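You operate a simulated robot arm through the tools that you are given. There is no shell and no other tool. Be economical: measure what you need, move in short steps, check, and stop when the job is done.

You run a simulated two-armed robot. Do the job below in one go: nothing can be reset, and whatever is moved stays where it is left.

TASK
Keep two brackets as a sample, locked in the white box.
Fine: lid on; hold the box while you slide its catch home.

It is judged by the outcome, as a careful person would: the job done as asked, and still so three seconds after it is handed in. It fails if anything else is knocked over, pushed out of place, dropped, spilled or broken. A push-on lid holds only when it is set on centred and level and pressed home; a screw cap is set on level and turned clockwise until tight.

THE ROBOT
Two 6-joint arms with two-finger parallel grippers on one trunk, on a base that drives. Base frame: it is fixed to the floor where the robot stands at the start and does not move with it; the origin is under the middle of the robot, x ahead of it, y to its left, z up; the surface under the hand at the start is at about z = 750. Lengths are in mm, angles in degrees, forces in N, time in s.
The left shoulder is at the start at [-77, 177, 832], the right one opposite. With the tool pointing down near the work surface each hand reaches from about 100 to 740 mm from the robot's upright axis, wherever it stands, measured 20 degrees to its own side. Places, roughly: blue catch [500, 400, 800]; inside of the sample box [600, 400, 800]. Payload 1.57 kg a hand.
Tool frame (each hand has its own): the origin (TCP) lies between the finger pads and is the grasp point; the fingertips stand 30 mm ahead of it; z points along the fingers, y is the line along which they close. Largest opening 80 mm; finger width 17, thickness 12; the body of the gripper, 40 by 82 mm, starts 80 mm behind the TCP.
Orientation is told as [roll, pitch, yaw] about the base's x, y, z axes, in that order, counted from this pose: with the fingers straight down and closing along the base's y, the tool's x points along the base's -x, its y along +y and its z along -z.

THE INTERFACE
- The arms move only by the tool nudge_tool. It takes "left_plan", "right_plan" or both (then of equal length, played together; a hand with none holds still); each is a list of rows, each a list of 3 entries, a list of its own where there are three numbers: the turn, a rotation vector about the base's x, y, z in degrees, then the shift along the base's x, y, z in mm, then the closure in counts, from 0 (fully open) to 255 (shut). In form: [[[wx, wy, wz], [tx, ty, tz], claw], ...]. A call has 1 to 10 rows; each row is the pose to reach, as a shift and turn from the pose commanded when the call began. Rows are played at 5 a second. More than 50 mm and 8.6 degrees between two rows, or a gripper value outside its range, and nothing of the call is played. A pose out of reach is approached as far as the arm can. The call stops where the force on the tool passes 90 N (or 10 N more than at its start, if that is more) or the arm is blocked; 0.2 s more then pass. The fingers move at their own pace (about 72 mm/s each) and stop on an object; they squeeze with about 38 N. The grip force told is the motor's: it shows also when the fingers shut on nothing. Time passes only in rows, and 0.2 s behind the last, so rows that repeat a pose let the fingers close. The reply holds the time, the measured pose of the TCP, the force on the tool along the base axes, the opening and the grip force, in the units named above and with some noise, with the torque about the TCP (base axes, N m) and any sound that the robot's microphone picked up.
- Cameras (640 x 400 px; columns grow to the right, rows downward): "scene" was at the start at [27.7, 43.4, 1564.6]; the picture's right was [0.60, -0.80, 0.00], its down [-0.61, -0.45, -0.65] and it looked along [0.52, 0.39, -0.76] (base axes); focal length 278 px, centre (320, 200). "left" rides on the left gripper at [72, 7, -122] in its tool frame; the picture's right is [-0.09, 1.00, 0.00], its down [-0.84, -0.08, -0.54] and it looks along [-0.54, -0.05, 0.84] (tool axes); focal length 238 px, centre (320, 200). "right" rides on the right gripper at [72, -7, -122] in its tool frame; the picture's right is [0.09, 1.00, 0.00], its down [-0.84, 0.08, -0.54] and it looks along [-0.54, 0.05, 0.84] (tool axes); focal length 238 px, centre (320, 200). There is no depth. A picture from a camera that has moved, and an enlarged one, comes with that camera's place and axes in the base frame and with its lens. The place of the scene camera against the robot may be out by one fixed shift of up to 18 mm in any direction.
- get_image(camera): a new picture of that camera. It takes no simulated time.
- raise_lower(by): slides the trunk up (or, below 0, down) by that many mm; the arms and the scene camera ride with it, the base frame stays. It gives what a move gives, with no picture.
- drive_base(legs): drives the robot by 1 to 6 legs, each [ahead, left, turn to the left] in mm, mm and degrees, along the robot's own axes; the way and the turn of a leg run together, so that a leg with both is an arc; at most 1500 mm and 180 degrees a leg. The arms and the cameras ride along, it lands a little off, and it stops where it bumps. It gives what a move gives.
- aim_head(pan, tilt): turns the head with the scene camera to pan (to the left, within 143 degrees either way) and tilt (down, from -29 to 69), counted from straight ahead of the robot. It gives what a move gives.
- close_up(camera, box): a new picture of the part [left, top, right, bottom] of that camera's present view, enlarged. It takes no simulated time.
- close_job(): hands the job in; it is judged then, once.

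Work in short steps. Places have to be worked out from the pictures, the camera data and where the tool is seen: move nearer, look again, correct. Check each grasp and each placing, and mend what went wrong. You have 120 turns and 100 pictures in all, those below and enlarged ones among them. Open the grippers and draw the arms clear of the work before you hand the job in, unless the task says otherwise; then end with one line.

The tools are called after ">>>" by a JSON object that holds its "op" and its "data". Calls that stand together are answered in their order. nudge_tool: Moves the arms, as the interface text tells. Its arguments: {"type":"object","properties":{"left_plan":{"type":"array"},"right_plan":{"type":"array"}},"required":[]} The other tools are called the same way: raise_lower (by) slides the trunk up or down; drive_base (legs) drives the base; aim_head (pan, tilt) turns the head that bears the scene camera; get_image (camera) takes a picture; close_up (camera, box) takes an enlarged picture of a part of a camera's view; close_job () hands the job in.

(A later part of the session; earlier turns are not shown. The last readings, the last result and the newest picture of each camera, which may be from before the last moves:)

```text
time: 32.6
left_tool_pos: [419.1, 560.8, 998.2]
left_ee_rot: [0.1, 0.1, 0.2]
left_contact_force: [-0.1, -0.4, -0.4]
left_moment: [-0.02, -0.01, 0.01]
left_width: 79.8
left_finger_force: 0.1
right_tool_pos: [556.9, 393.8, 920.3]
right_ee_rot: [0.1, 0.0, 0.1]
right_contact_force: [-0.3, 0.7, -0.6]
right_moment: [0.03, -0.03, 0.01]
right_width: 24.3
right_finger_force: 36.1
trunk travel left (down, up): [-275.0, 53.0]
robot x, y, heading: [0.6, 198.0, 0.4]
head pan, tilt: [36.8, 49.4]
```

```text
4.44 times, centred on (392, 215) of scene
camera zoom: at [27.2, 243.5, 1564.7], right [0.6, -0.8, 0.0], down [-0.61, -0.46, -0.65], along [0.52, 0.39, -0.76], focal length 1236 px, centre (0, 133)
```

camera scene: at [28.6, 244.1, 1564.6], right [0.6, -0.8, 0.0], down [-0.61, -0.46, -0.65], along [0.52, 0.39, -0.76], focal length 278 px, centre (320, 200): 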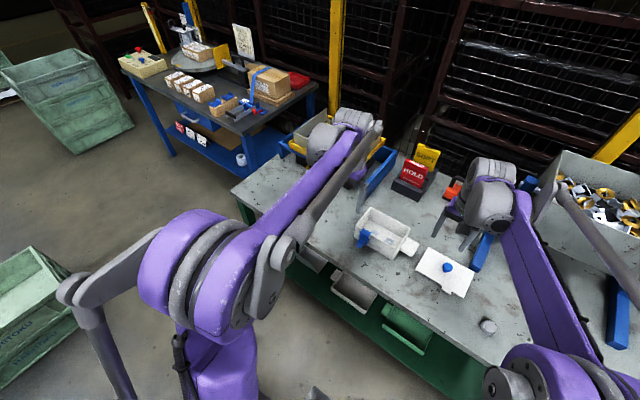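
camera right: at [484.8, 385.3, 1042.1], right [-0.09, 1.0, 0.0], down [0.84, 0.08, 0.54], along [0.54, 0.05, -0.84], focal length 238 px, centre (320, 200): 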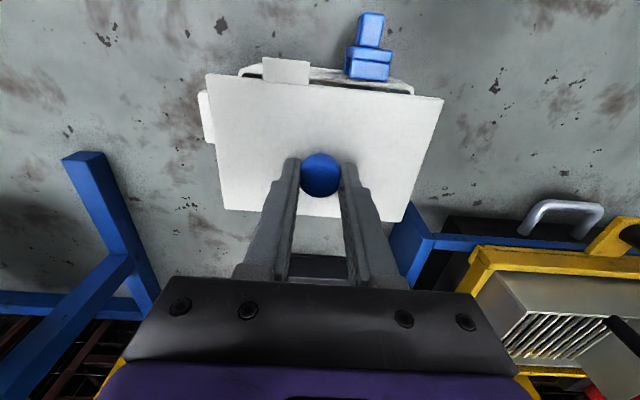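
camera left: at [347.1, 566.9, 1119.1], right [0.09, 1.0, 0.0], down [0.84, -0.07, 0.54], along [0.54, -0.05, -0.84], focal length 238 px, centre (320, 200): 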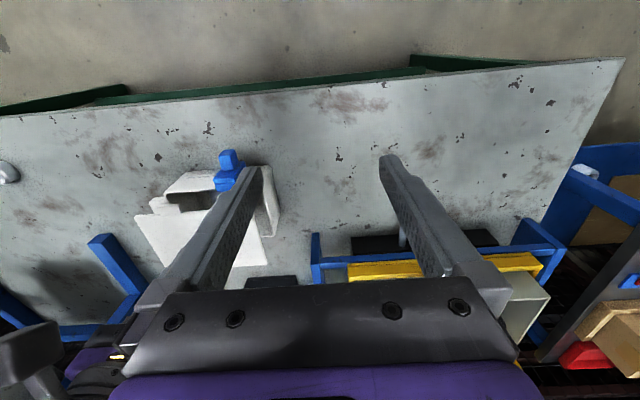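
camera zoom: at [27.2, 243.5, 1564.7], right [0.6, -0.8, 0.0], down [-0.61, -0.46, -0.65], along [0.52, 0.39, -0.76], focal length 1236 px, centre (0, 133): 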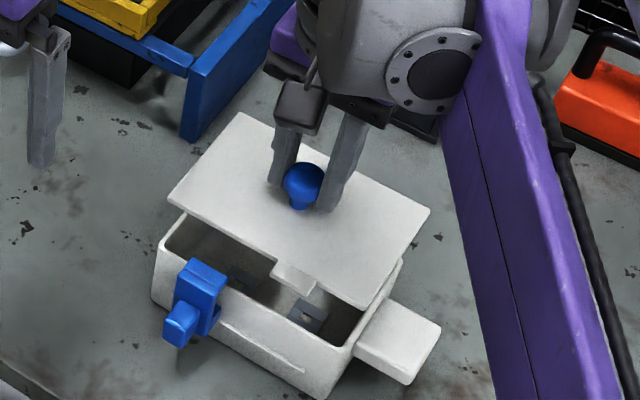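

Roughly over the box. I lower to about 12 mm above the rim and check the alignment.

>>> {"op": "nudge_tool", "data": {"right_plan": [[[0, 0, 0], [0, 0, -15], 255], [[0, 0, 0], [0, 0, -32], 255], [[0, 0, 0], [0, 0, -32], 255]]}}

>>> {"op": "close_up", "data": {"camera": "right", "box": [160, 0, 480, 240]}}

>>> {"op": "close_up", "data": {"camera": "scene", "box": [340, 185, 436, 257]}}

```text
time: 33.4
left_tool_pos: [418.1, 560.7, 997.8]
left_ee_rot: [0.0, 0.0, 0.2]
left_contact_force: [0.2, 0.0, 0.0]
left_moment: [0.01, 0.02, 0.0]
left_width: 80.3
left_finger_force: 0.0
right_tool_pos: [554.5, 392.0, 889.0]
right_ee_rot: [0.0, 0.1, 0.2]
right_contact_force: [-0.8, 0.5, -0.5]
right_moment: [-0.03, 0.01, -0.01]
right_width: 24.6
right_finger_force: 35.9
trunk travel left (down, up): [-275.0, 53.0]
robot x, y, heading: [-0.7, 200.2, 0.2]
head pan, tilt: [36.8, 49.4]
```

```text
1.67 times, centred on (320, 120) of right
camera zoom: at [482.6, 384.7, 1010.2], right [-0.1, 1.0, 0.0], down [0.84, 0.08, 0.54], along [0.54, 0.05, -0.84], focal length 397 px, centre (320, 333)
```

zoom: 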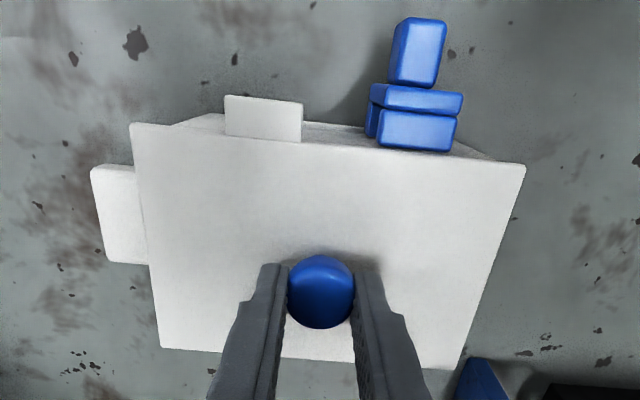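

```text
5.56 times, centred on (388, 221) of scene
camera zoom: at [27.2, 243.9, 1564.6], right [0.6, -0.8, 0.0], down [-0.61, -0.46, -0.65], along [0.52, 0.39, -0.76], focal length 1544 px, centre (-58, 83)
```

zoom: 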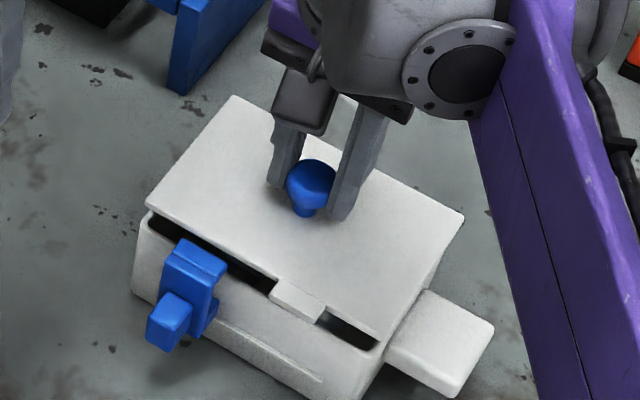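

>>> {"op": "close_up", "data": {"camera": "scene", "box": [356, 215, 420, 255]}}

>>> {"op": "close_up", "data": {"camera": "right", "box": [210, 40, 402, 110]}}

```text
10.00 times, centred on (388, 235) of scene
camera zoom: at [27.2, 243.9, 1564.6], right [0.6, -0.8, 0.0], down [-0.61, -0.46, -0.65], along [0.52, 0.39, -0.76], focal length 2780 px, centre (-360, -150)
```

zoom: 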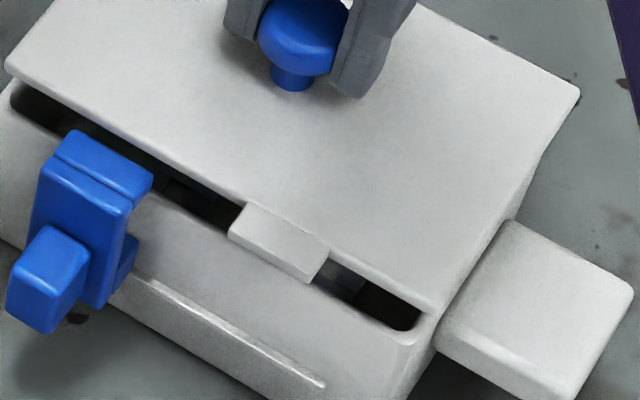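

```text
3.33 times, centred on (306, 75) of right
camera zoom: at [482.6, 384.7, 1010.2], right [-0.1, 1.0, 0.0], down [0.84, 0.08, 0.54], along [0.54, 0.05, -0.84], focal length 794 px, centre (367, 617)
```

zoom: 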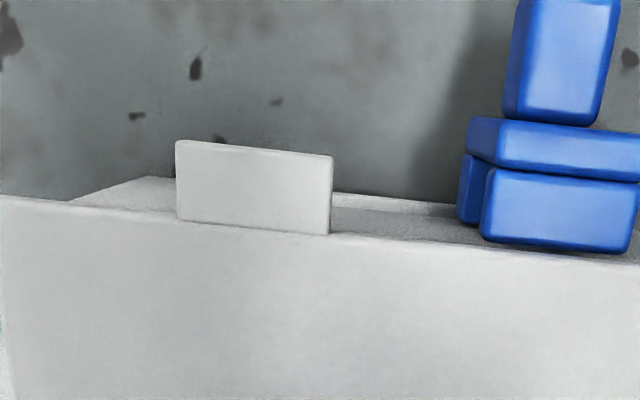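

Alignment looks close; the height offset makes it ambiguous. I lower another 9 mm to compare directly.

>>> {"op": "nudge_tool", "data": {"right_plan": [[[0, 0, 0], [1, 0, -4], 255], [[0, 0, 0], [1, 0, -9], 255], [[0, 0, 0], [1, 0, -9], 255]]}}

>>> {"op": "close_up", "data": {"camera": "scene", "box": [356, 215, 420, 255]}}

>>> {"op": "close_up", "data": {"camera": "right", "box": [210, 30, 402, 150]}}

```text
time: 34.2
left_tool_pos: [419.0, 561.2, 997.4]
left_ee_rot: [0.0, 0.0, 0.2]
left_contact_force: [0.0, 0.6, -0.9]
left_moment: [-0.01, 0.0, 0.0]
left_width: 80.0
left_finger_force: 0.1
right_tool_pos: [556.8, 392.8, 878.1]
right_ee_rot: [0.0, -0.1, 0.2]
right_contact_force: [0.3, 0.8, -0.4]
right_moment: [-0.01, 0.04, 0.01]
right_width: 24.3
right_finger_force: 36.2
trunk travel left (down, up): [-275.0, 53.0]
robot x, y, heading: [1.1, 202.8, 0.1]
head pan, tilt: [36.8, 49.4]
```

```text
10.00 times, centred on (388, 235) of scene
camera zoom: at [27.2, 243.9, 1564.6], right [0.6, -0.8, 0.0], down [-0.61, -0.46, -0.65], along [0.52, 0.39, -0.76], focal length 2780 px, centre (-360, -150)
```

zoom: 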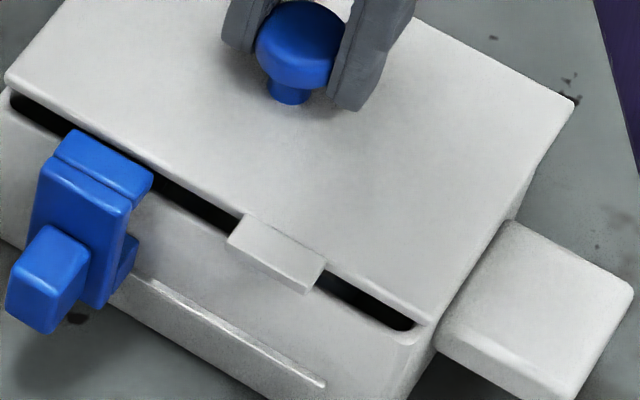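

```text
3.33 times, centred on (306, 90) of right
camera zoom: at [484.6, 385.0, 1001.0], right [-0.1, 1.0, 0.0], down [0.84, 0.08, 0.54], along [0.54, 0.05, -0.84], focal length 794 px, centre (367, 567)
```

zoom: 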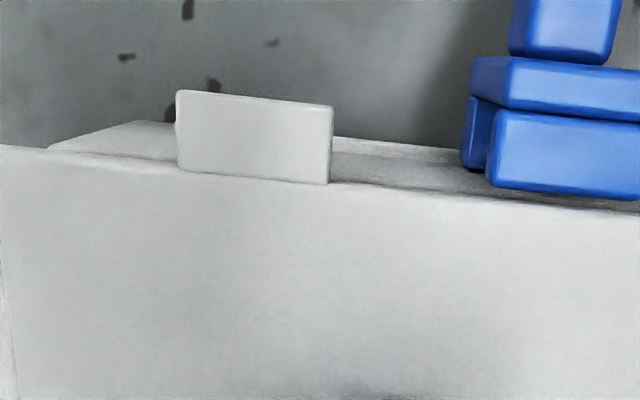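

The head view is ambiguous by several mm without knowing the remaining gap. I swing the left hand low with its camera looking horizontally to see the gap and alignment from the near side.

>>> {"op": "nudge_tool", "data": {"left_plan": [[[0, -7, 0], [-15, -12, -15], 0], [[0, -14, 0], [-30, -25, -30], 0], [[0, -21, 0], [-45, -38, -50], 0], [[0, -28, 0], [-55, -51, -70], 0], [[0, -35, 0], [-60, -64, -90], 0], [[0, -42, 0], [-60, -78, -110], 0], [[0, -50, 0], [-60, -91, -130], 0]]}}

>>> {"op": "get_image", "data": {"camera": "left"}}

```text
time: 35.8
left_tool_pos: [360.0, 466.7, 867.1]
left_ee_rot: [-0.1, -50.2, 0.4]
left_contact_force: [0.0, 0.6, 0.1]
left_moment: [-0.05, 0.02, -0.02]
left_width: 80.0
left_finger_force: 0.0
right_tool_pos: [558.1, 391.9, 878.4]
right_ee_rot: [0.1, 0.0, 0.3]
right_contact_force: [0.9, -0.1, -0.5]
right_moment: [0.0, 0.0, 0.02]
right_width: 24.3
right_finger_force: 36.1
trunk travel left (down, up): [-275.0, 53.0]
robot x, y, heading: [1.6, 200.6, -0.1]
head pan, tilt: [36.8, 49.4]
```

```text
58 pictures are left
camera left: at [221.3, 472.8, 890.4], right [0.06, 1.0, 0.07], down [0.12, -0.07, 0.99], along [0.99, -0.05, -0.13], focal length 238 px, centre (320, 200)
```

left: 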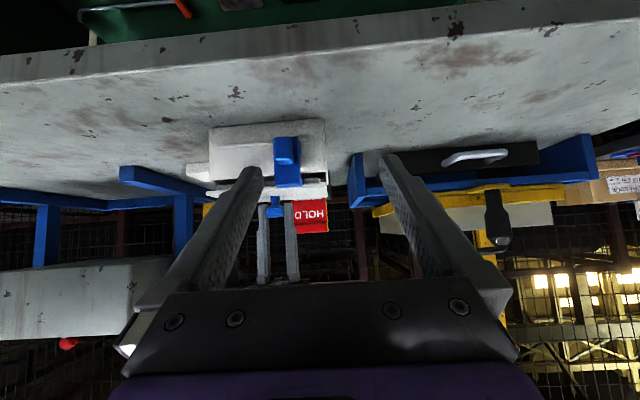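

>>> {"op": "close_up", "data": {"camera": "left", "box": [180, 110, 340, 220]}}

```text
3.64 times, centred on (260, 165) of left
camera zoom: at [221.3, 472.8, 890.4], right [0.06, 1.0, 0.07], down [0.12, -0.07, 0.99], along [0.99, -0.05, -0.13], focal length 867 px, centre (538, 327)
```

zoom: 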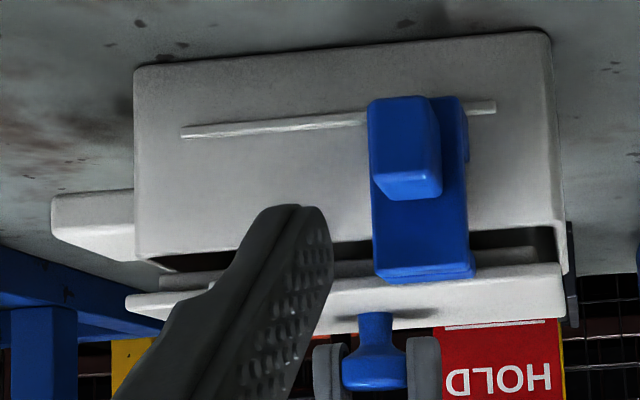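

The side view shows the lid plate about 10 mm above the rim and about 2.5 mm too far to -y. I zoom the head camera strongly to judge x alignment at the near rim.

>>> {"op": "close_up", "data": {"camera": "scene", "box": [380, 230, 412, 252]}}

>>> {"op": "close_up", "data": {"camera": "scene", "box": [352, 216, 384, 238]}}

```text
16.00 times, centred on (396, 241) of scene
camera zoom: at [28.5, 244.5, 1564.6], right [0.6, -0.8, 0.0], down [-0.61, -0.46, -0.65], along [0.52, 0.39, -0.76], focal length 4448 px, centre (-896, -456)
```

zoom: 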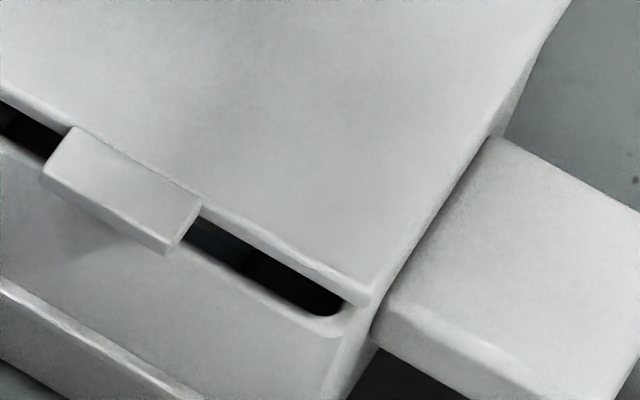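

```text
16.00 times, centred on (368, 227) of scene
camera zoom: at [28.5, 244.5, 1564.6], right [0.6, -0.8, 0.0], down [-0.61, -0.46, -0.65], along [0.52, 0.39, -0.76], focal length 4448 px, centre (-448, -232)
```

zoom: 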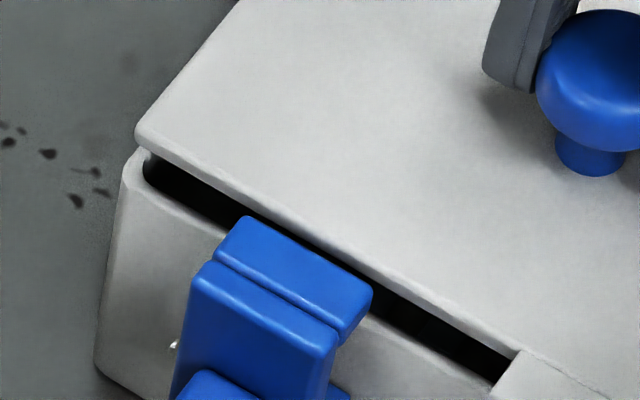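

Combining the views, the lid needs about +3 mm in y and about -1 mm in x. I apply that, drop 4 mm and recheck.

>>> {"op": "nudge_tool", "data": {"right_plan": [[[0, 0, 0], [-1, 3, 0], 255], [[0, 0, 0], [-1, 3, -4], 255], [[0, 0, 0], [-1, 3, -4], 255]], "left_plan": [[[0, 0, 0], [0, 10, 0], 0], [[0, 0, 0], [0, 25, 0], 0], [[0, 0, 0], [0, 40, 0], 0]]}}

>>> {"op": "close_up", "data": {"camera": "left", "box": [130, 110, 300, 220]}}

>>> {"op": "close_up", "data": {"camera": "scene", "box": [380, 230, 412, 252]}}

>>> {"op": "close_up", "data": {"camera": "scene", "box": [352, 216, 384, 238]}}

```text
time: 36.6
left_tool_pos: [359.6, 507.0, 865.1]
left_ee_rot: [-0.3, -50.0, 0.2]
left_contact_force: [0.3, 0.1, 0.4]
left_moment: [-0.01, 0.01, 0.02]
left_width: 80.1
left_finger_force: 0.0
right_tool_pos: [555.8, 396.3, 874.6]
right_ee_rot: [0.0, -0.1, 0.2]
right_contact_force: [0.1, 0.3, -0.8]
right_moment: [-0.01, -0.01, 0.03]
right_width: 24.6
right_finger_force: 36.0
trunk travel left (down, up): [-275.0, 53.0]
robot x, y, heading: [-2.5, 201.7, 0.3]
head pan, tilt: [36.8, 49.4]
```

```text
3.64 times, centred on (215, 165) of left
camera zoom: at [220.7, 514.1, 887.8], right [0.06, 1.0, 0.07], down [0.12, -0.07, 0.99], along [0.99, -0.05, -0.13], focal length 867 px, centre (702, 327)
```

zoom: 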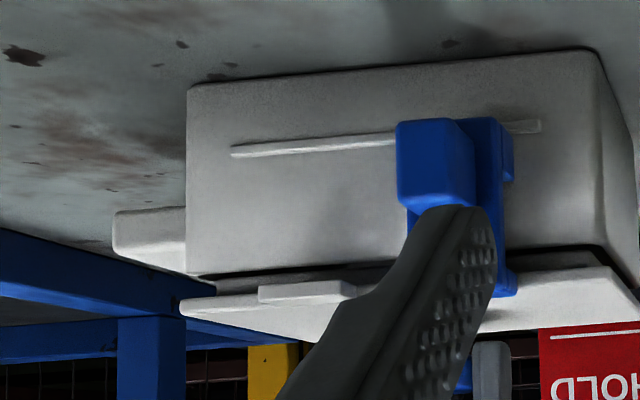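

```text
16.00 times, centred on (396, 241) of scene
camera zoom: at [27.3, 244.3, 1564.6], right [0.6, -0.8, 0.0], down [-0.61, -0.46, -0.65], along [0.52, 0.39, -0.76], focal length 4448 px, centre (-896, -456)
```

zoom: 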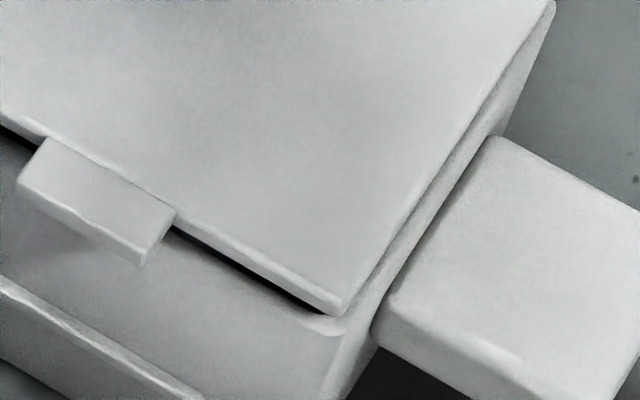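

```text
16.00 times, centred on (368, 227) of scene
camera zoom: at [27.3, 244.3, 1564.6], right [0.6, -0.8, 0.0], down [-0.61, -0.46, -0.65], along [0.52, 0.39, -0.76], focal length 4448 px, centre (-448, -232)
```

zoom: 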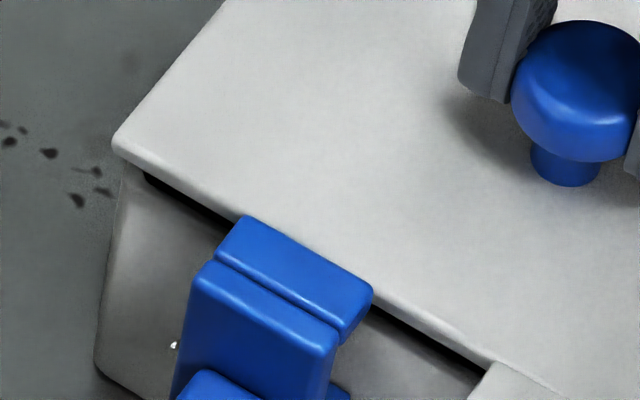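

>>> {"op": "close_up", "data": {"camera": "left", "box": [262, 150, 310, 210]}}

>>> {"op": "close_up", "data": {"camera": "left", "box": [160, 160, 208, 220]}}

```text
6.67 times, centred on (286, 180) of left
camera zoom: at [220.7, 514.1, 887.8], right [0.06, 1.0, 0.07], down [0.12, -0.07, 0.99], along [0.99, -0.05, -0.13], focal length 1589 px, centre (547, 333)
```

zoom: 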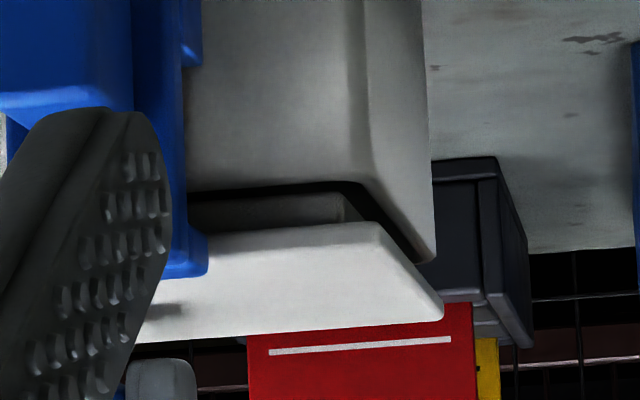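

```text
6.67 times, centred on (184, 190) of left
camera zoom: at [220.7, 514.1, 887.8], right [0.06, 1.0, 0.07], down [0.12, -0.07, 0.99], along [0.99, -0.05, -0.13], focal length 1589 px, centre (1227, 267)
```

zoom: 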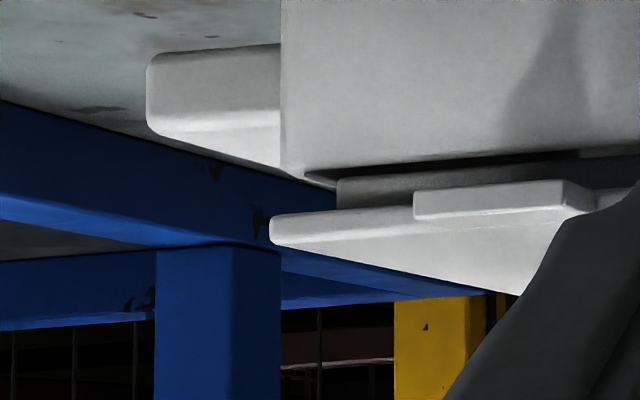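

The side view now shows the overhang nearly equal at both ends (plug centred within about 0.5 mm). I shift +1.5 in x and -0.5 in y, then lower gently, watching force.

>>> {"op": "nudge_tool", "data": {"right_plan": [[[0, 0, 0], [1.5, -0.5, 0], 255], [[0, 0, 0], [1.5, -0.5, -3], 255], [[0, 0, 0], [1.5, -0.5, -5], 255], [[0, 0, 0], [1.5, -0.5, -5], 255]]}}

>>> {"op": "close_up", "data": {"camera": "left", "box": [130, 110, 310, 220]}}

>>> {"op": "close_up", "data": {"camera": "scene", "box": [348, 205, 412, 249]}}

```text
time: 37.6
left_tool_pos: [359.6, 507.5, 865.3]
left_ee_rot: [-0.2, -49.8, 0.3]
left_contact_force: [0.4, 0.1, 0.7]
left_moment: [-0.01, -0.01, 0.03]
left_width: 80.2
left_finger_force: 0.0
right_tool_pos: [555.9, 396.4, 870.1]
right_ee_rot: [0.0, 0.1, 0.3]
right_contact_force: [-0.6, -0.2, -1.0]
right_moment: [-0.04, 0.02, 0.0]
right_width: 24.2
right_finger_force: 36.4
trunk travel left (down, up): [-275.0, 53.0]
robot x, y, heading: [1.6, 198.7, 0.2]
head pan, tilt: [36.8, 49.4]
```

```text
3.56 times, centred on (220, 165) of left
camera zoom: at [220.7, 513.8, 887.9], right [0.06, 1.0, 0.07], down [0.12, -0.07, 0.99], along [0.99, -0.05, -0.13], focal length 848 px, centre (676, 324)
```

zoom: 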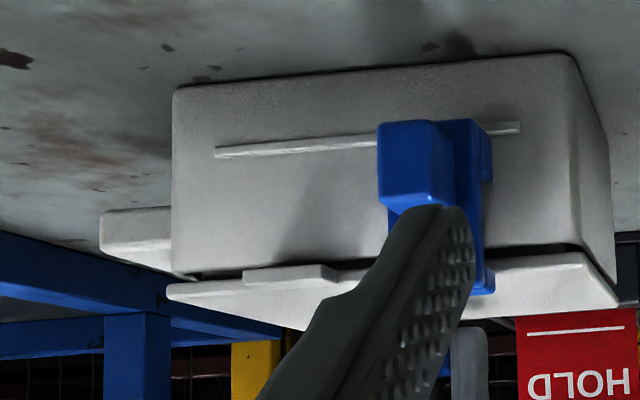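

```text
9.09 times, centred on (380, 227) of scene
camera zoom: at [27.2, 243.9, 1564.6], right [0.6, -0.8, 0.0], down [-0.61, -0.46, -0.65], along [0.52, 0.39, -0.76], focal length 2527 px, centre (-226, -46)
```

zoom: 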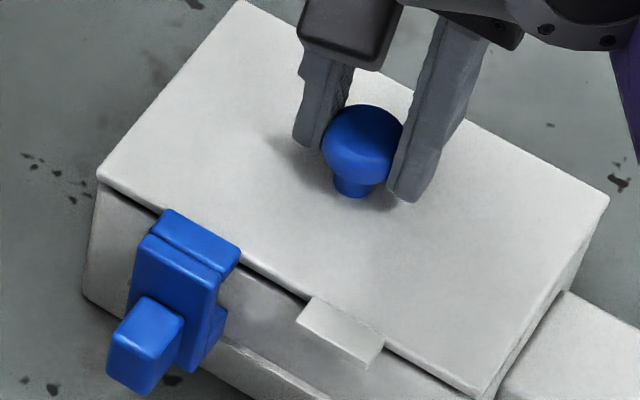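

Almost seated, with no contact yet. I continue down in 1–2 mm steps.

>>> {"op": "nudge_tool", "data": {"right_plan": [[[0, 0, 0], [0, 0, -2], 255], [[0, 0, 0], [0, 0, -3], 255], [[0, 0, 0], [0, 0, -3], 255]]}}

>>> {"op": "close_up", "data": {"camera": "left", "box": [130, 110, 310, 220]}}

```text
time: 38.4
left_tool_pos: [360.1, 508.0, 865.2]
left_ee_rot: [-0.2, -50.0, 0.2]
left_contact_force: [-0.5, -0.5, -0.6]
left_moment: [0.02, -0.06, -0.02]
left_width: 80.1
left_finger_force: 0.0
right_tool_pos: [555.9, 395.6, 866.0]
right_ee_rot: [0.0, -0.1, 0.1]
right_contact_force: [0.6, 0.3, 0.2]
right_moment: [0.01, -0.05, 0.02]
right_width: 24.6
right_finger_force: 36.4
trunk travel left (down, up): [-275.0, 53.0]
robot x, y, heading: [-0.9, 200.4, -0.0]
head pan, tilt: [36.8, 49.4]
```

```text
3.56 times, centred on (220, 165) of left
camera zoom: at [220.7, 513.8, 887.9], right [0.06, 1.0, 0.07], down [0.12, -0.07, 0.99], along [0.99, -0.05, -0.13], focal length 848 px, centre (676, 324)
```

zoom: 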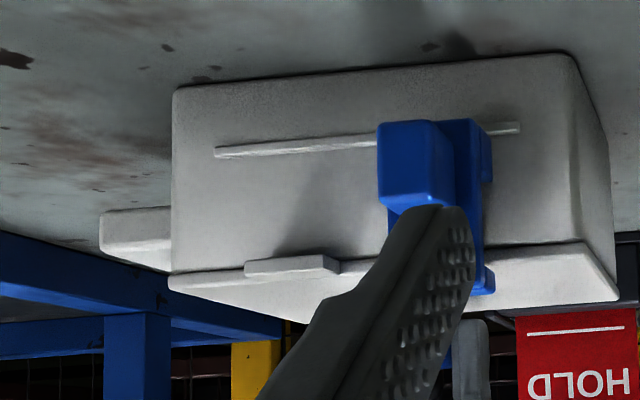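

>>> {"op": "nudge_tool", "data": {"right_plan": [[[0, 0, 0], [0, 0, -1], 255], [[0, 0, 0], [0, 0, -2], 255], [[0, 0, 0], [0, 0, -2], 255]]}}

```text
time: 39.2
left_tool_pos: [360.1, 507.2, 865.7]
left_ee_rot: [-0.3, -50.1, 0.3]
left_contact_force: [0.0, 0.2, 0.1]
left_moment: [0.02, 0.0, -0.02]
left_width: 79.9
left_finger_force: 0.0
right_tool_pos: [556.2, 394.7, 866.9]
right_ee_rot: [0.0, 0.0, 0.3]
right_contact_force: [5.4, 2.7, 19.5]
right_moment: [-0.27, 0.14, -0.01]
right_width: 24.4
right_finger_force: 36.6
trunk travel left (down, up): [-275.0, 53.0]
robot x, y, heading: [-1.0, 201.9, 0.2]
head pan, tilt: [36.8, 49.4]
```

Contact with 19.5 N upward: the lid is on the rim. I open the fingers and look before pressing.

>>> {"op": "nudge_tool", "data": {"right_plan": [[[0, 0, 0], [0, 0, 1], 255], [[0, 0, 0], [0, 0, 2], 140], [[0, 0, 0], [0, 0, 2], 130], [[0, 0, 0], [0, 0, 2], 130]]}}

>>> {"op": "close_up", "data": {"camera": "left", "box": [130, 110, 310, 220]}}

>>> {"op": "close_up", "data": {"camera": "scene", "box": [348, 205, 412, 249]}}

```text
time: 40.2
left_tool_pos: [358.4, 507.9, 865.7]
left_ee_rot: [-0.1, -49.9, 0.3]
left_contact_force: [0.3, 0.9, -0.6]
left_moment: [0.04, -0.02, 0.04]
left_width: 79.8
left_finger_force: 0.1
right_tool_pos: [557.3, 396.1, 866.7]
right_ee_rot: [0.0, 0.0, 0.2]
right_contact_force: [-0.2, 0.8, 0.0]
right_moment: [-0.03, 0.0, -0.01]
right_width: 39.3
right_finger_force: 0.0
trunk travel left (down, up): [-275.0, 53.0]
robot x, y, heading: [0.7, 198.8, 0.4]
head pan, tilt: [36.8, 49.4]
```

```text
3.56 times, centred on (220, 165) of left
camera zoom: at [220.6, 513.9, 887.8], right [0.06, 1.0, 0.07], down [0.12, -0.07, 0.99], along [0.99, -0.05, -0.13], focal length 848 px, centre (676, 324)
```

zoom: 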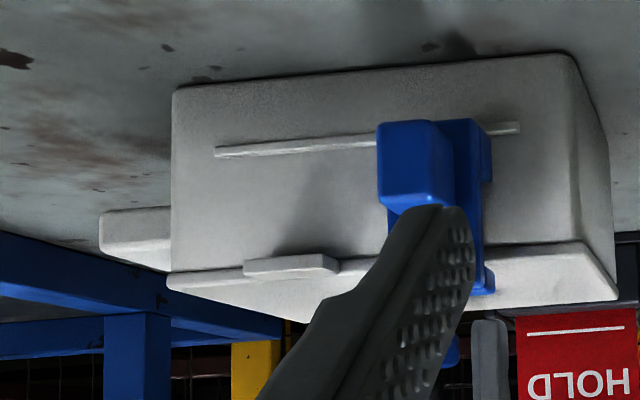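

```text
9.09 times, centred on (380, 227) of scene
camera zoom: at [27.2, 244.0, 1564.6], right [0.6, -0.8, 0.0], down [-0.61, -0.46, -0.65], along [0.52, 0.39, -0.76], focal length 2527 px, centre (-226, -46)
```

zoom: 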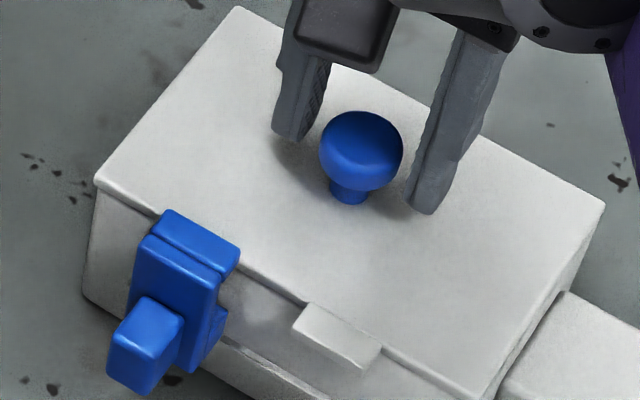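

The lid sits flush and level. I rise, shut the fingers and press on the knob top to make sure it is home.

>>> {"op": "nudge_tool", "data": {"right_plan": [[[0, 0, 0], [-1, -1, 20], 130], [[0, 0, 0], [-1, -1, 40], 130], [[0, 0, 0], [-1, -1, 40], 255], [[0, 0, 0], [-1, -1, 40], 255], [[0, 0, 0], [-1, -1, 40], 255], [[0, 0, 0], [-1, -1, 28], 255], [[0, 0, 0], [-1, -1, 22], 255]]}}

>>> {"op": "close_up", "data": {"camera": "right", "box": [160, 0, 480, 240]}}

```text
time: 41.8
left_tool_pos: [360.1, 507.7, 865.9]
left_ee_rot: [-0.2, -50.0, 0.3]
left_contact_force: [-0.8, -0.3, -0.5]
left_moment: [0.01, 0.01, -0.01]
left_width: 80.0
left_finger_force: 0.0
right_tool_pos: [555.6, 395.9, 888.3]
right_ee_rot: [0.1, -0.1, 0.2]
right_contact_force: [1.3, -0.5, -0.7]
right_moment: [0.0, -0.02, 0.0]
right_width: 0.1
right_finger_force: 21.0
trunk travel left (down, up): [-275.0, 53.0]
robot x, y, heading: [1.9, 199.4, 0.3]
head pan, tilt: [36.8, 49.4]
```

```text
1.67 times, centred on (320, 120) of right
camera zoom: at [484.4, 388.2, 1010.4], right [-0.1, 1.0, 0.0], down [0.84, 0.08, 0.54], along [0.54, 0.05, -0.84], focal length 397 px, centre (320, 333)
```

zoom: 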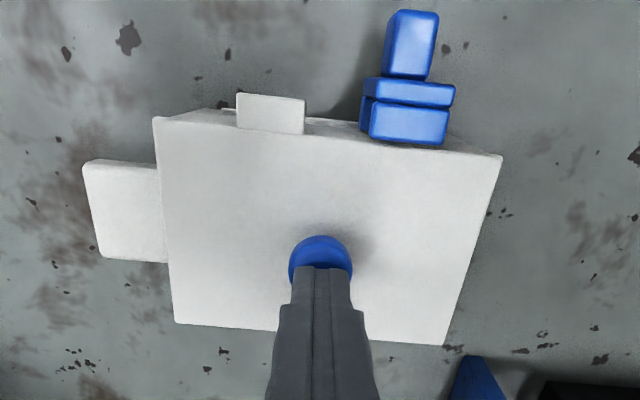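

>>> {"op": "nudge_tool", "data": {"right_plan": [[[0, 0, 0], [-1, 0, -2], 255], [[0, 0, 0], [-1, 0, -4], 255], [[0, 0, 0], [-1, 0, -6], 255]]}}

```text
time: 42.6
left_tool_pos: [359.6, 506.8, 866.5]
left_ee_rot: [-0.3, -50.1, 0.3]
left_contact_force: [0.7, 0.8, -0.2]
left_moment: [0.0, 0.0, -0.02]
left_width: 79.9
left_finger_force: 0.0
right_tool_pos: [553.8, 396.0, 884.3]
right_ee_rot: [0.0, -0.2, 0.3]
right_contact_force: [10.5, 4.7, 34.2]
right_moment: [0.13, -0.33, -0.04]
right_width: 0.1
right_finger_force: 21.0
trunk travel left (down, up): [-275.0, 53.0]
robot x, y, heading: [0.7, 203.5, 0.4]
head pan, tilt: [36.8, 49.4]
```

Pressed with 34 N; the lid is firm. The box ear is at about x 529–580, y 275–320, z 786–801. I raise the right hand, move over it and yaw 90° so the fingers close along x on the ear.

>>> {"op": "nudge_tool", "data": {"right_plan": [[[0, 0, 0], [0, 0, 30], 255], [[0, 0, 0], [0, -10, 70], 255], [[0, 0, 8.5], [0, -30, 70], 200], [[0, 0, 17], [0, -50, 70], 100], [[0, 0, 25.5], [0, -70, 70], 50], [[0, 0, 34], [0, -90, 70], 0], [[0, 0, 42.5], [0, -100, 70], 0], [[0, 0, 51], [0, -105, 70], 0], [[0, 0, 59.5], [0, -105, 70], 0], [[0, 0, 68], [0, -105, 70], 0]]}}

>>> {"op": "nudge_tool", "data": {"right_plan": [[[0, 0, 8], [0, 0, 0], 0], [[0, 0, 16], [0, 0, 0], 0], [[0, 0, 22], [0, 0, 0], 0]]}}

>>> {"op": "get_image", "data": {"camera": "right"}}

```text
time: 44.8
left_tool_pos: [359.3, 509.5, 864.0]
left_ee_rot: [-0.2, -50.1, 0.3]
left_contact_force: [0.2, 0.3, 0.3]
left_moment: [-0.01, -0.01, -0.03]
left_width: 79.8
left_finger_force: 0.2
right_tool_pos: [553.3, 289.4, 952.5]
right_ee_rot: [0.0, 0.0, 68.3]
right_contact_force: [-0.2, 0.6, 0.0]
right_moment: [-0.01, 0.01, 0.01]
right_width: 80.0
right_finger_force: 0.0
trunk travel left (down, up): [-275.0, 53.0]
robot x, y, heading: [-1.5, 200.0, 0.2]
head pan, tilt: [36.8, 49.4]
```

```text
time: 45.6
left_tool_pos: [359.5, 506.2, 865.7]
left_ee_rot: [-0.1, -50.0, 0.3]
left_contact_force: [0.3, 0.1, 0.7]
left_moment: [0.01, -0.02, 0.0]
left_width: 79.9
left_finger_force: 0.1
right_tool_pos: [553.7, 291.3, 951.0]
right_ee_rot: [0.0, 0.0, 90.3]
right_contact_force: [0.0, -0.2, 0.0]
right_moment: [-0.01, 0.0, 0.0]
right_width: 79.8
right_finger_force: 0.0
trunk travel left (down, up): [-275.0, 53.0]
robot x, y, heading: [-0.8, 199.9, 0.1]
head pan, tilt: [36.8, 49.4]
```

```text
43 pictures are left
camera right: at [562.3, 218.0, 1074.5], right [-1.0, -0.1, 0.0], down [-0.08, 0.84, 0.54], along [-0.05, 0.54, -0.84], focal length 238 px, centre (320, 200)
```

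right: 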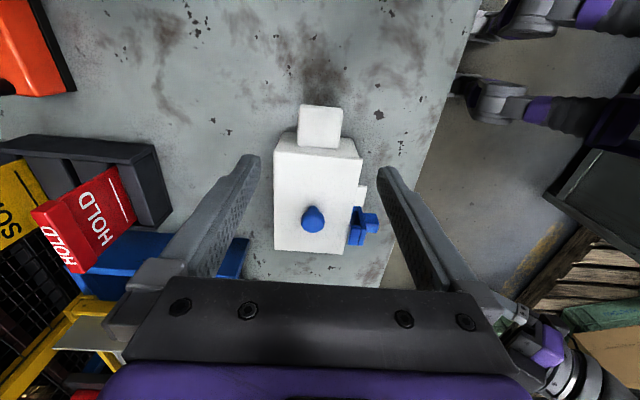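

The ear is clearly seen: x 532–578, y 273–321. I lower the open fingers around it.

>>> {"op": "nudge_tool", "data": {"right_plan": [[[0, 0, 0], [1, 2, -45], 0], [[0, 0, 0], [1, 2, -90], 0], [[0, 0, 0], [1, 2, -115], 0]]}}

>>> {"op": "get_image", "data": {"camera": "right"}}

```text
time: 46.4
left_tool_pos: [359.3, 507.7, 864.5]
left_ee_rot: [-0.1, -50.1, 0.3]
left_contact_force: [-0.2, -0.5, 0.1]
left_moment: [0.0, -0.01, -0.02]
left_width: 80.1
left_finger_force: 0.0
right_tool_pos: [552.8, 292.4, 834.9]
right_ee_rot: [0.0, -0.1, 90.2]
right_contact_force: [-0.5, -0.5, -0.4]
right_moment: [0.02, -0.01, 0.03]
right_width: 80.1
right_finger_force: 0.1
trunk travel left (down, up): [-275.0, 53.0]
robot x, y, heading: [-3.2, 201.1, 0.0]
head pan, tilt: [36.8, 49.4]
```

```text
42 pictures are left
camera right: at [560.7, 218.6, 957.5], right [-1.0, -0.1, 0.0], down [-0.08, 0.84, 0.54], along [-0.05, 0.54, -0.84], focal length 238 px, centre (320, 200)
```

right: 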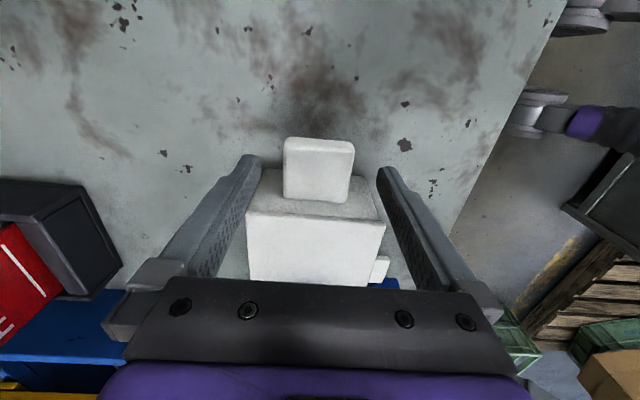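

Centred. I go down the rest, but not closing yet.

>>> {"op": "nudge_tool", "data": {"right_plan": [[[0, 0, 0], [0, 2, -20], 0], [[0, 0, 0], [0, 2, -38], 0]]}}

>>> {"op": "get_image", "data": {"camera": "right"}}

```text
time: 47.0
left_tool_pos: [360.2, 507.8, 864.7]
left_ee_rot: [-0.1, -50.0, 0.3]
left_contact_force: [0.1, -0.3, 0.0]
left_moment: [0.05, -0.01, -0.02]
left_width: 80.0
left_finger_force: 0.0
right_tool_pos: [554.0, 293.6, 798.7]
right_ee_rot: [0.0, 0.0, 90.1]
right_contact_force: [-0.8, 0.3, -0.3]
right_moment: [0.0, -0.01, 0.0]
right_width: 79.9
right_finger_force: 0.1
trunk travel left (down, up): [-275.0, 53.0]
robot x, y, heading: [-1.1, 199.2, 0.2]
head pan, tilt: [36.8, 49.4]
```

```text
41 pictures are left
camera right: at [561.4, 221.4, 920.2], right [-1.0, -0.1, 0.0], down [-0.08, 0.84, 0.54], along [-0.05, 0.54, -0.84], focal length 238 px, centre (320, 200)
```

right: 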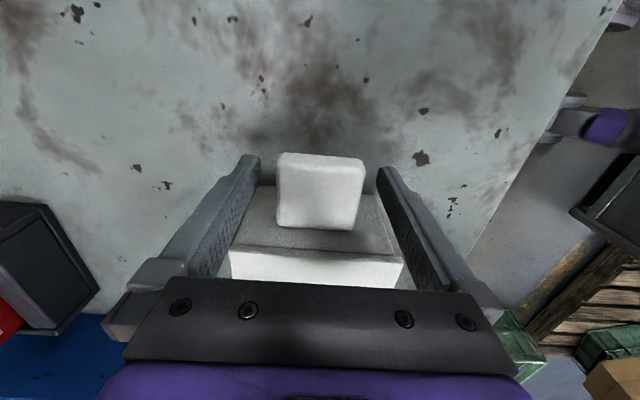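

Now close on the ear.

>>> {"op": "nudge_tool", "data": {"right_plan": [[[0, 0, 0], [0, 0, 0], 60], [[0, 0, 0], [0, 0, 0], 90], [[0, 0, 0], [0, 0, 0], 150], [[0, 0, 0], [0, 0, 0], 255], [[0, 0, 0], [0, 0, 0], 255]]}}

>>> {"op": "close_up", "data": {"camera": "scene", "box": [340, 195, 436, 261]}}

>>> {"op": "close_up", "data": {"camera": "left", "box": [130, 110, 310, 220]}}

```text
time: 48.2
left_tool_pos: [361.3, 507.9, 865.3]
left_ee_rot: [-0.1, -50.0, 0.3]
left_contact_force: [0.0, -0.2, -0.4]
left_moment: [0.04, -0.01, 0.0]
left_width: 80.2
left_finger_force: 0.0
right_tool_pos: [554.1, 293.7, 797.9]
right_ee_rot: [0.0, 0.0, 90.2]
right_contact_force: [-0.2, 0.4, 0.7]
right_moment: [0.02, -0.07, -0.1]
right_width: 49.8
right_finger_force: 37.9
trunk travel left (down, up): [-275.0, 53.0]
robot x, y, heading: [-2.1, 198.2, 0.4]
head pan, tilt: [36.8, 49.4]
```

```text
6.06 times, centred on (388, 228) of scene
camera zoom: at [27.3, 243.9, 1564.6], right [0.6, -0.8, 0.0], down [-0.61, -0.46, -0.65], along [0.52, 0.39, -0.76], focal length 1685 px, centre (-92, 30)
```

zoom: 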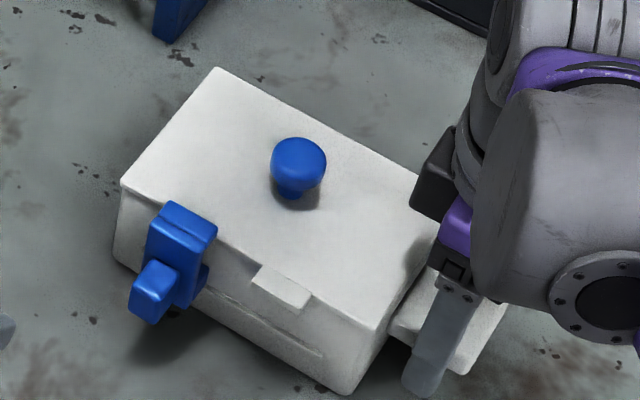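

```text
3.56 times, centred on (220, 165) of left
camera zoom: at [220.7, 513.8, 887.8], right [0.06, 1.0, 0.07], down [0.12, -0.07, 0.99], along [0.99, -0.05, -0.13], focal length 848 px, centre (676, 324)
```

zoom: 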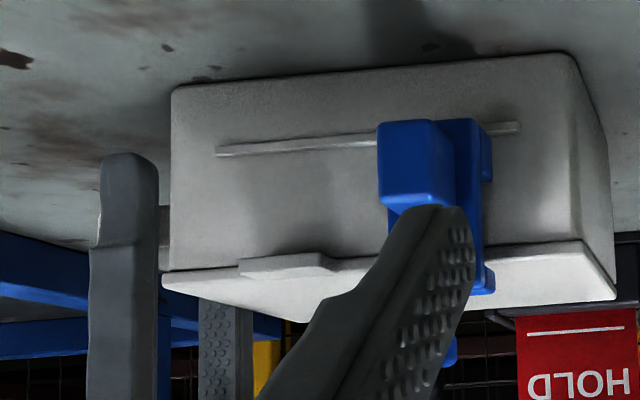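

>>> {"op": "close_up", "data": {"camera": "left", "box": [262, 150, 310, 210]}}

>>> {"op": "close_up", "data": {"camera": "scene", "box": [380, 220, 404, 260]}}

```text
6.67 times, centred on (286, 180) of left
camera zoom: at [220.7, 513.8, 887.8], right [0.06, 1.0, 0.07], down [0.12, -0.07, 0.99], along [0.99, -0.05, -0.13], focal length 1589 px, centre (547, 333)
```

zoom: 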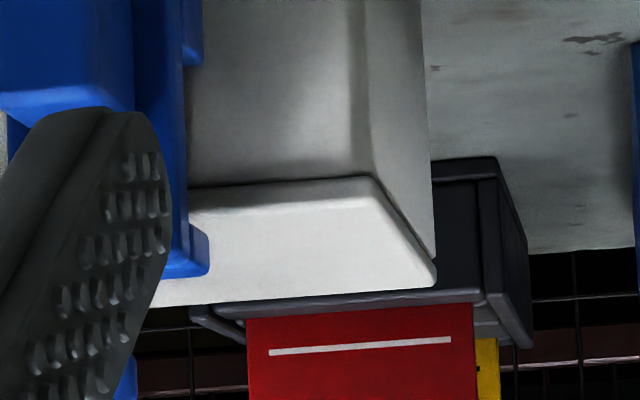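

```text
10.00 times, centred on (392, 240) of scene
camera zoom: at [27.3, 243.9, 1564.6], right [0.6, -0.8, 0.0], down [-0.61, -0.46, -0.65], along [0.52, 0.39, -0.76], focal length 2780 px, centre (-400, -200)
```

zoom: 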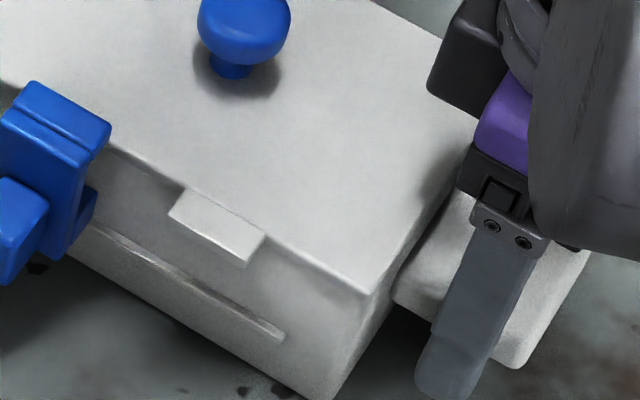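

The lid is flush all round and the box is held. The catch's post is at about x 459–481, y 415–433, z 787–814. I straighten the left hand and bring it above the post.

>>> {"op": "nudge_tool", "data": {"left_plan": [[[0, 8, 0], [0, -5, 20], 0], [[0, 16, 0], [0, -10, 40], 20], [[0, 24, 0], [10, -20, 55], 40], [[0, 32, 0], [25, -35, 65], 60], [[0, 40, 0], [45, -50, 65], 80], [[0, 46, 0], [70, -65, 60], 80], [[0, 50, 0], [95, -75, 50], 80], [[0, 50, 0], [107, -83, 30], 80], [[0, 50, 0], [107, -83, 20], 80]]}}

>>> {"op": "get_image", "data": {"camera": "left"}}

>>> {"op": "close_up", "data": {"camera": "scene", "box": [316, 180, 444, 260]}}

```text
time: 50.2
left_tool_pos: [466.1, 424.6, 885.9]
left_ee_rot: [0.0, -0.1, 0.3]
left_contact_force: [-0.5, -0.3, -0.3]
left_moment: [0.03, 0.03, -0.01]
left_width: 55.0
left_finger_force: 0.1
right_tool_pos: [553.4, 294.0, 798.2]
right_ee_rot: [0.0, 0.0, 90.2]
right_contact_force: [-0.1, -0.3, 0.5]
right_moment: [-0.01, 0.05, -0.11]
right_width: 49.6
right_finger_force: 38.2
trunk travel left (down, up): [-275.0, 53.0]
robot x, y, heading: [1.1, 199.2, -0.2]
head pan, tilt: [36.8, 49.4]
```

```text
36 pictures are left
camera left: at [396.0, 430.5, 1008.0], right [0.09, 1.0, 0.0], down [0.84, -0.07, 0.54], along [0.54, -0.05, -0.84], focal length 238 px, centre (320, 200)
```

left: 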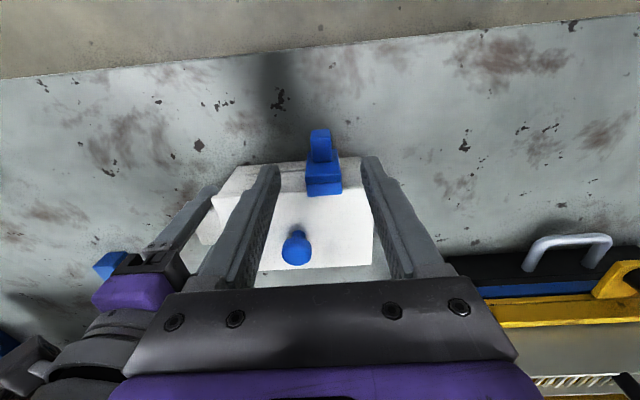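

```text
5.00 times, centred on (380, 220) of scene
camera zoom: at [27.4, 244.0, 1564.6], right [0.6, -0.8, 0.0], down [-0.61, -0.46, -0.65], along [0.52, 0.39, -0.76], focal length 1390 px, centre (20, 100)
```

zoom: 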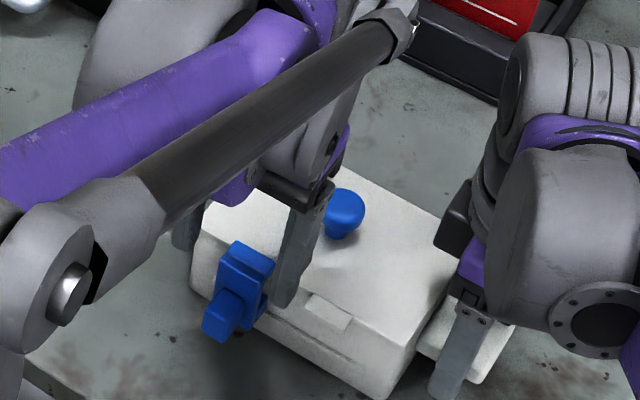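

The fingers straddle the post line. I descend to post height.

>>> {"op": "nudge_tool", "data": {"left_plan": [[[0, 0, 0], [-1, 0, -40], 80], [[0, 0, 0], [-1, 0, -70], 80], [[0, 0, 0], [-1, 0, -83], 80]]}}

>>> {"op": "close_up", "data": {"camera": "left", "box": [200, 60, 440, 230]}}

```text
time: 51.0
left_tool_pos: [466.5, 425.9, 804.7]
left_ee_rot: [0.0, 0.0, 0.2]
left_contact_force: [-0.2, -0.5, -0.2]
left_moment: [0.01, 0.0, 0.0]
left_width: 54.7
left_finger_force: 0.1
right_tool_pos: [555.1, 295.4, 798.4]
right_ee_rot: [0.1, 0.0, 90.1]
right_contact_force: [-0.2, 0.1, 1.0]
right_moment: [-0.04, 0.04, 0.03]
right_width: 49.4
right_finger_force: 37.9
trunk travel left (down, up): [-275.0, 53.0]
robot x, y, heading: [-0.9, 200.4, 0.0]
head pan, tilt: [36.8, 49.4]
```

```text
2.35 times, centred on (320, 145) of left
camera zoom: at [395.4, 431.2, 926.1], right [0.09, 1.0, 0.0], down [0.84, -0.07, 0.54], along [0.54, -0.05, -0.84], focal length 561 px, centre (320, 329)
```

zoom: 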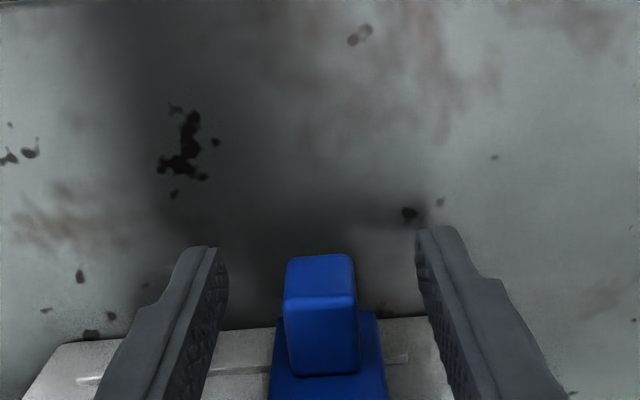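

The post is between the fingers. I close on it, then check the grip.

>>> {"op": "nudge_tool", "data": {"left_plan": [[[0, 0, 0], [0, 0, 0], 150], [[0, 0, 0], [0, 0, 0], 200], [[0, 0, 0], [0, 0, 0], 255], [[0, 0, 0], [0, 0, 0], 255]]}}

```text
time: 52.0
left_tool_pos: [467.8, 424.5, 803.8]
left_ee_rot: [0.0, 0.0, 0.2]
left_contact_force: [-0.6, -0.5, -1.6]
left_moment: [0.01, 0.04, -0.08]
left_width: 17.2
left_finger_force: 32.0
right_tool_pos: [554.0, 294.8, 799.4]
right_ee_rot: [0.0, 0.0, 90.2]
right_contact_force: [0.5, 0.8, -0.1]
right_moment: [0.12, 0.17, 0.0]
right_width: 49.6
right_finger_force: 38.0
trunk travel left (down, up): [-275.0, 53.0]
robot x, y, heading: [-4.5, 202.3, 0.4]
head pan, tilt: [36.8, 49.4]
```

Post gripped at 17 mm. I slide it 20 mm toward -y slowly, watching forces.

>>> {"op": "nudge_tool", "data": {"left_plan": [[[0, 0, 0], [0, -4, 0], 255], [[0, 0, 0], [0, -8, 0], 255], [[0, 0, 0], [0, -12, 0], 255], [[0, 0, 0], [0, -16, 0], 255], [[0, 0, 0], [0, -20, 0], 255]]}}

>>> {"op": "close_up", "data": {"camera": "left", "box": [200, 60, 440, 230]}}

>>> {"op": "close_up", "data": {"camera": "scene", "box": [340, 200, 420, 255]}}

```text
time: 53.2
left_tool_pos: [465.6, 405.5, 804.9]
left_ee_rot: [0.0, 0.0, 0.1]
left_contact_force: [2.8, 2.0, 5.4]
left_moment: [0.09, -0.29, 0.07]
left_width: 17.2
left_finger_force: 31.8
right_tool_pos: [555.3, 294.1, 798.8]
right_ee_rot: [0.0, -0.1, 90.2]
right_contact_force: [-3.1, -3.3, -2.5]
right_moment: [-0.51, -0.11, 0.39]
right_width: 49.4
right_finger_force: 37.7
trunk travel left (down, up): [-275.0, 53.0]
robot x, y, heading: [1.7, 196.8, 0.4]
head pan, tilt: [36.8, 49.4]
```

```text
2.35 times, centred on (320, 145) of left
camera zoom: at [394.7, 411.3, 926.2], right [0.09, 1.0, 0.0], down [0.84, -0.07, 0.54], along [0.54, -0.05, -0.84], focal length 561 px, centre (320, 329)
```

zoom: 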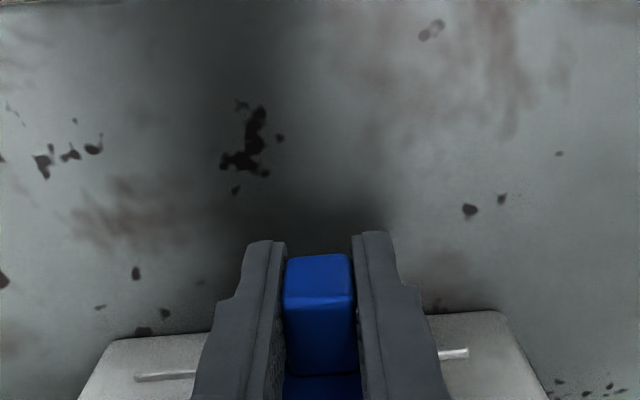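

```text
7.27 times, centred on (380, 228) of scene
camera zoom: at [27.3, 243.6, 1564.6], right [0.6, -0.8, 0.0], down [-0.61, -0.46, -0.65], along [0.52, 0.39, -0.76], focal length 2022 px, centre (-116, 0)
```

zoom: 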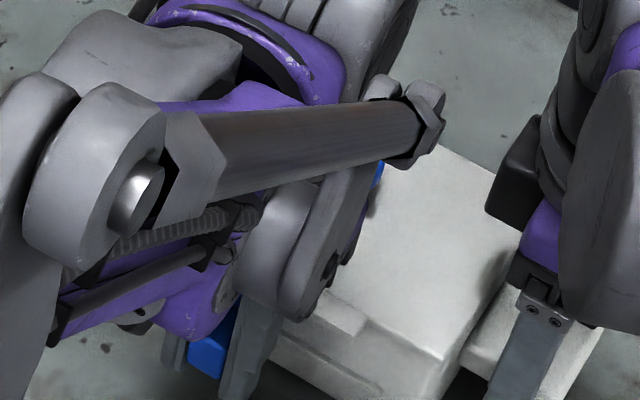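

It slides with only a few N. I continue in small steps to meet the tab.

>>> {"op": "nudge_tool", "data": {"left_plan": [[[0, 0, 0], [0, -4, 0], 255], [[0, 0, 0], [0, -8, 0], 255], [[0, 0, 0], [0, -12, 0], 255], [[0, 0, 0], [0, -16, 0], 255], [[0, 0, 0], [0, -20, 0], 255]]}}

>>> {"op": "close_up", "data": {"camera": "right", "box": [200, 160, 440, 300]}}

```text
time: 54.4
left_tool_pos: [466.7, 384.7, 804.5]
left_ee_rot: [0.0, 0.1, 0.2]
left_contact_force: [3.0, 1.7, -5.8]
left_moment: [0.11, 0.45, 0.06]
left_width: 17.4
left_finger_force: 32.4
right_tool_pos: [553.6, 293.3, 799.2]
right_ee_rot: [0.1, 0.0, 90.1]
right_contact_force: [-3.2, -2.9, 6.1]
right_moment: [0.36, 0.24, 0.34]
right_width: 49.5
right_finger_force: 38.5
trunk travel left (down, up): [-275.0, 53.0]
robot x, y, heading: [0.1, 199.0, 0.4]
head pan, tilt: [36.8, 49.4]
```

```text
2.67 times, centred on (320, 230) of right
camera zoom: at [561.3, 221.5, 920.6], right [-1.0, -0.1, 0.0], down [-0.08, 0.84, 0.54], along [-0.05, 0.54, -0.84], focal length 636 px, centre (320, 120)
```

zoom: 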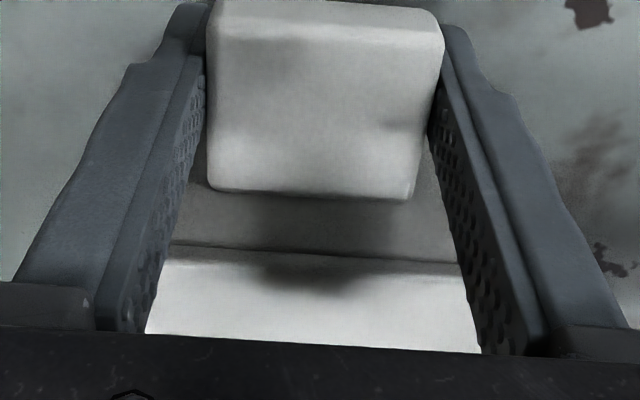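

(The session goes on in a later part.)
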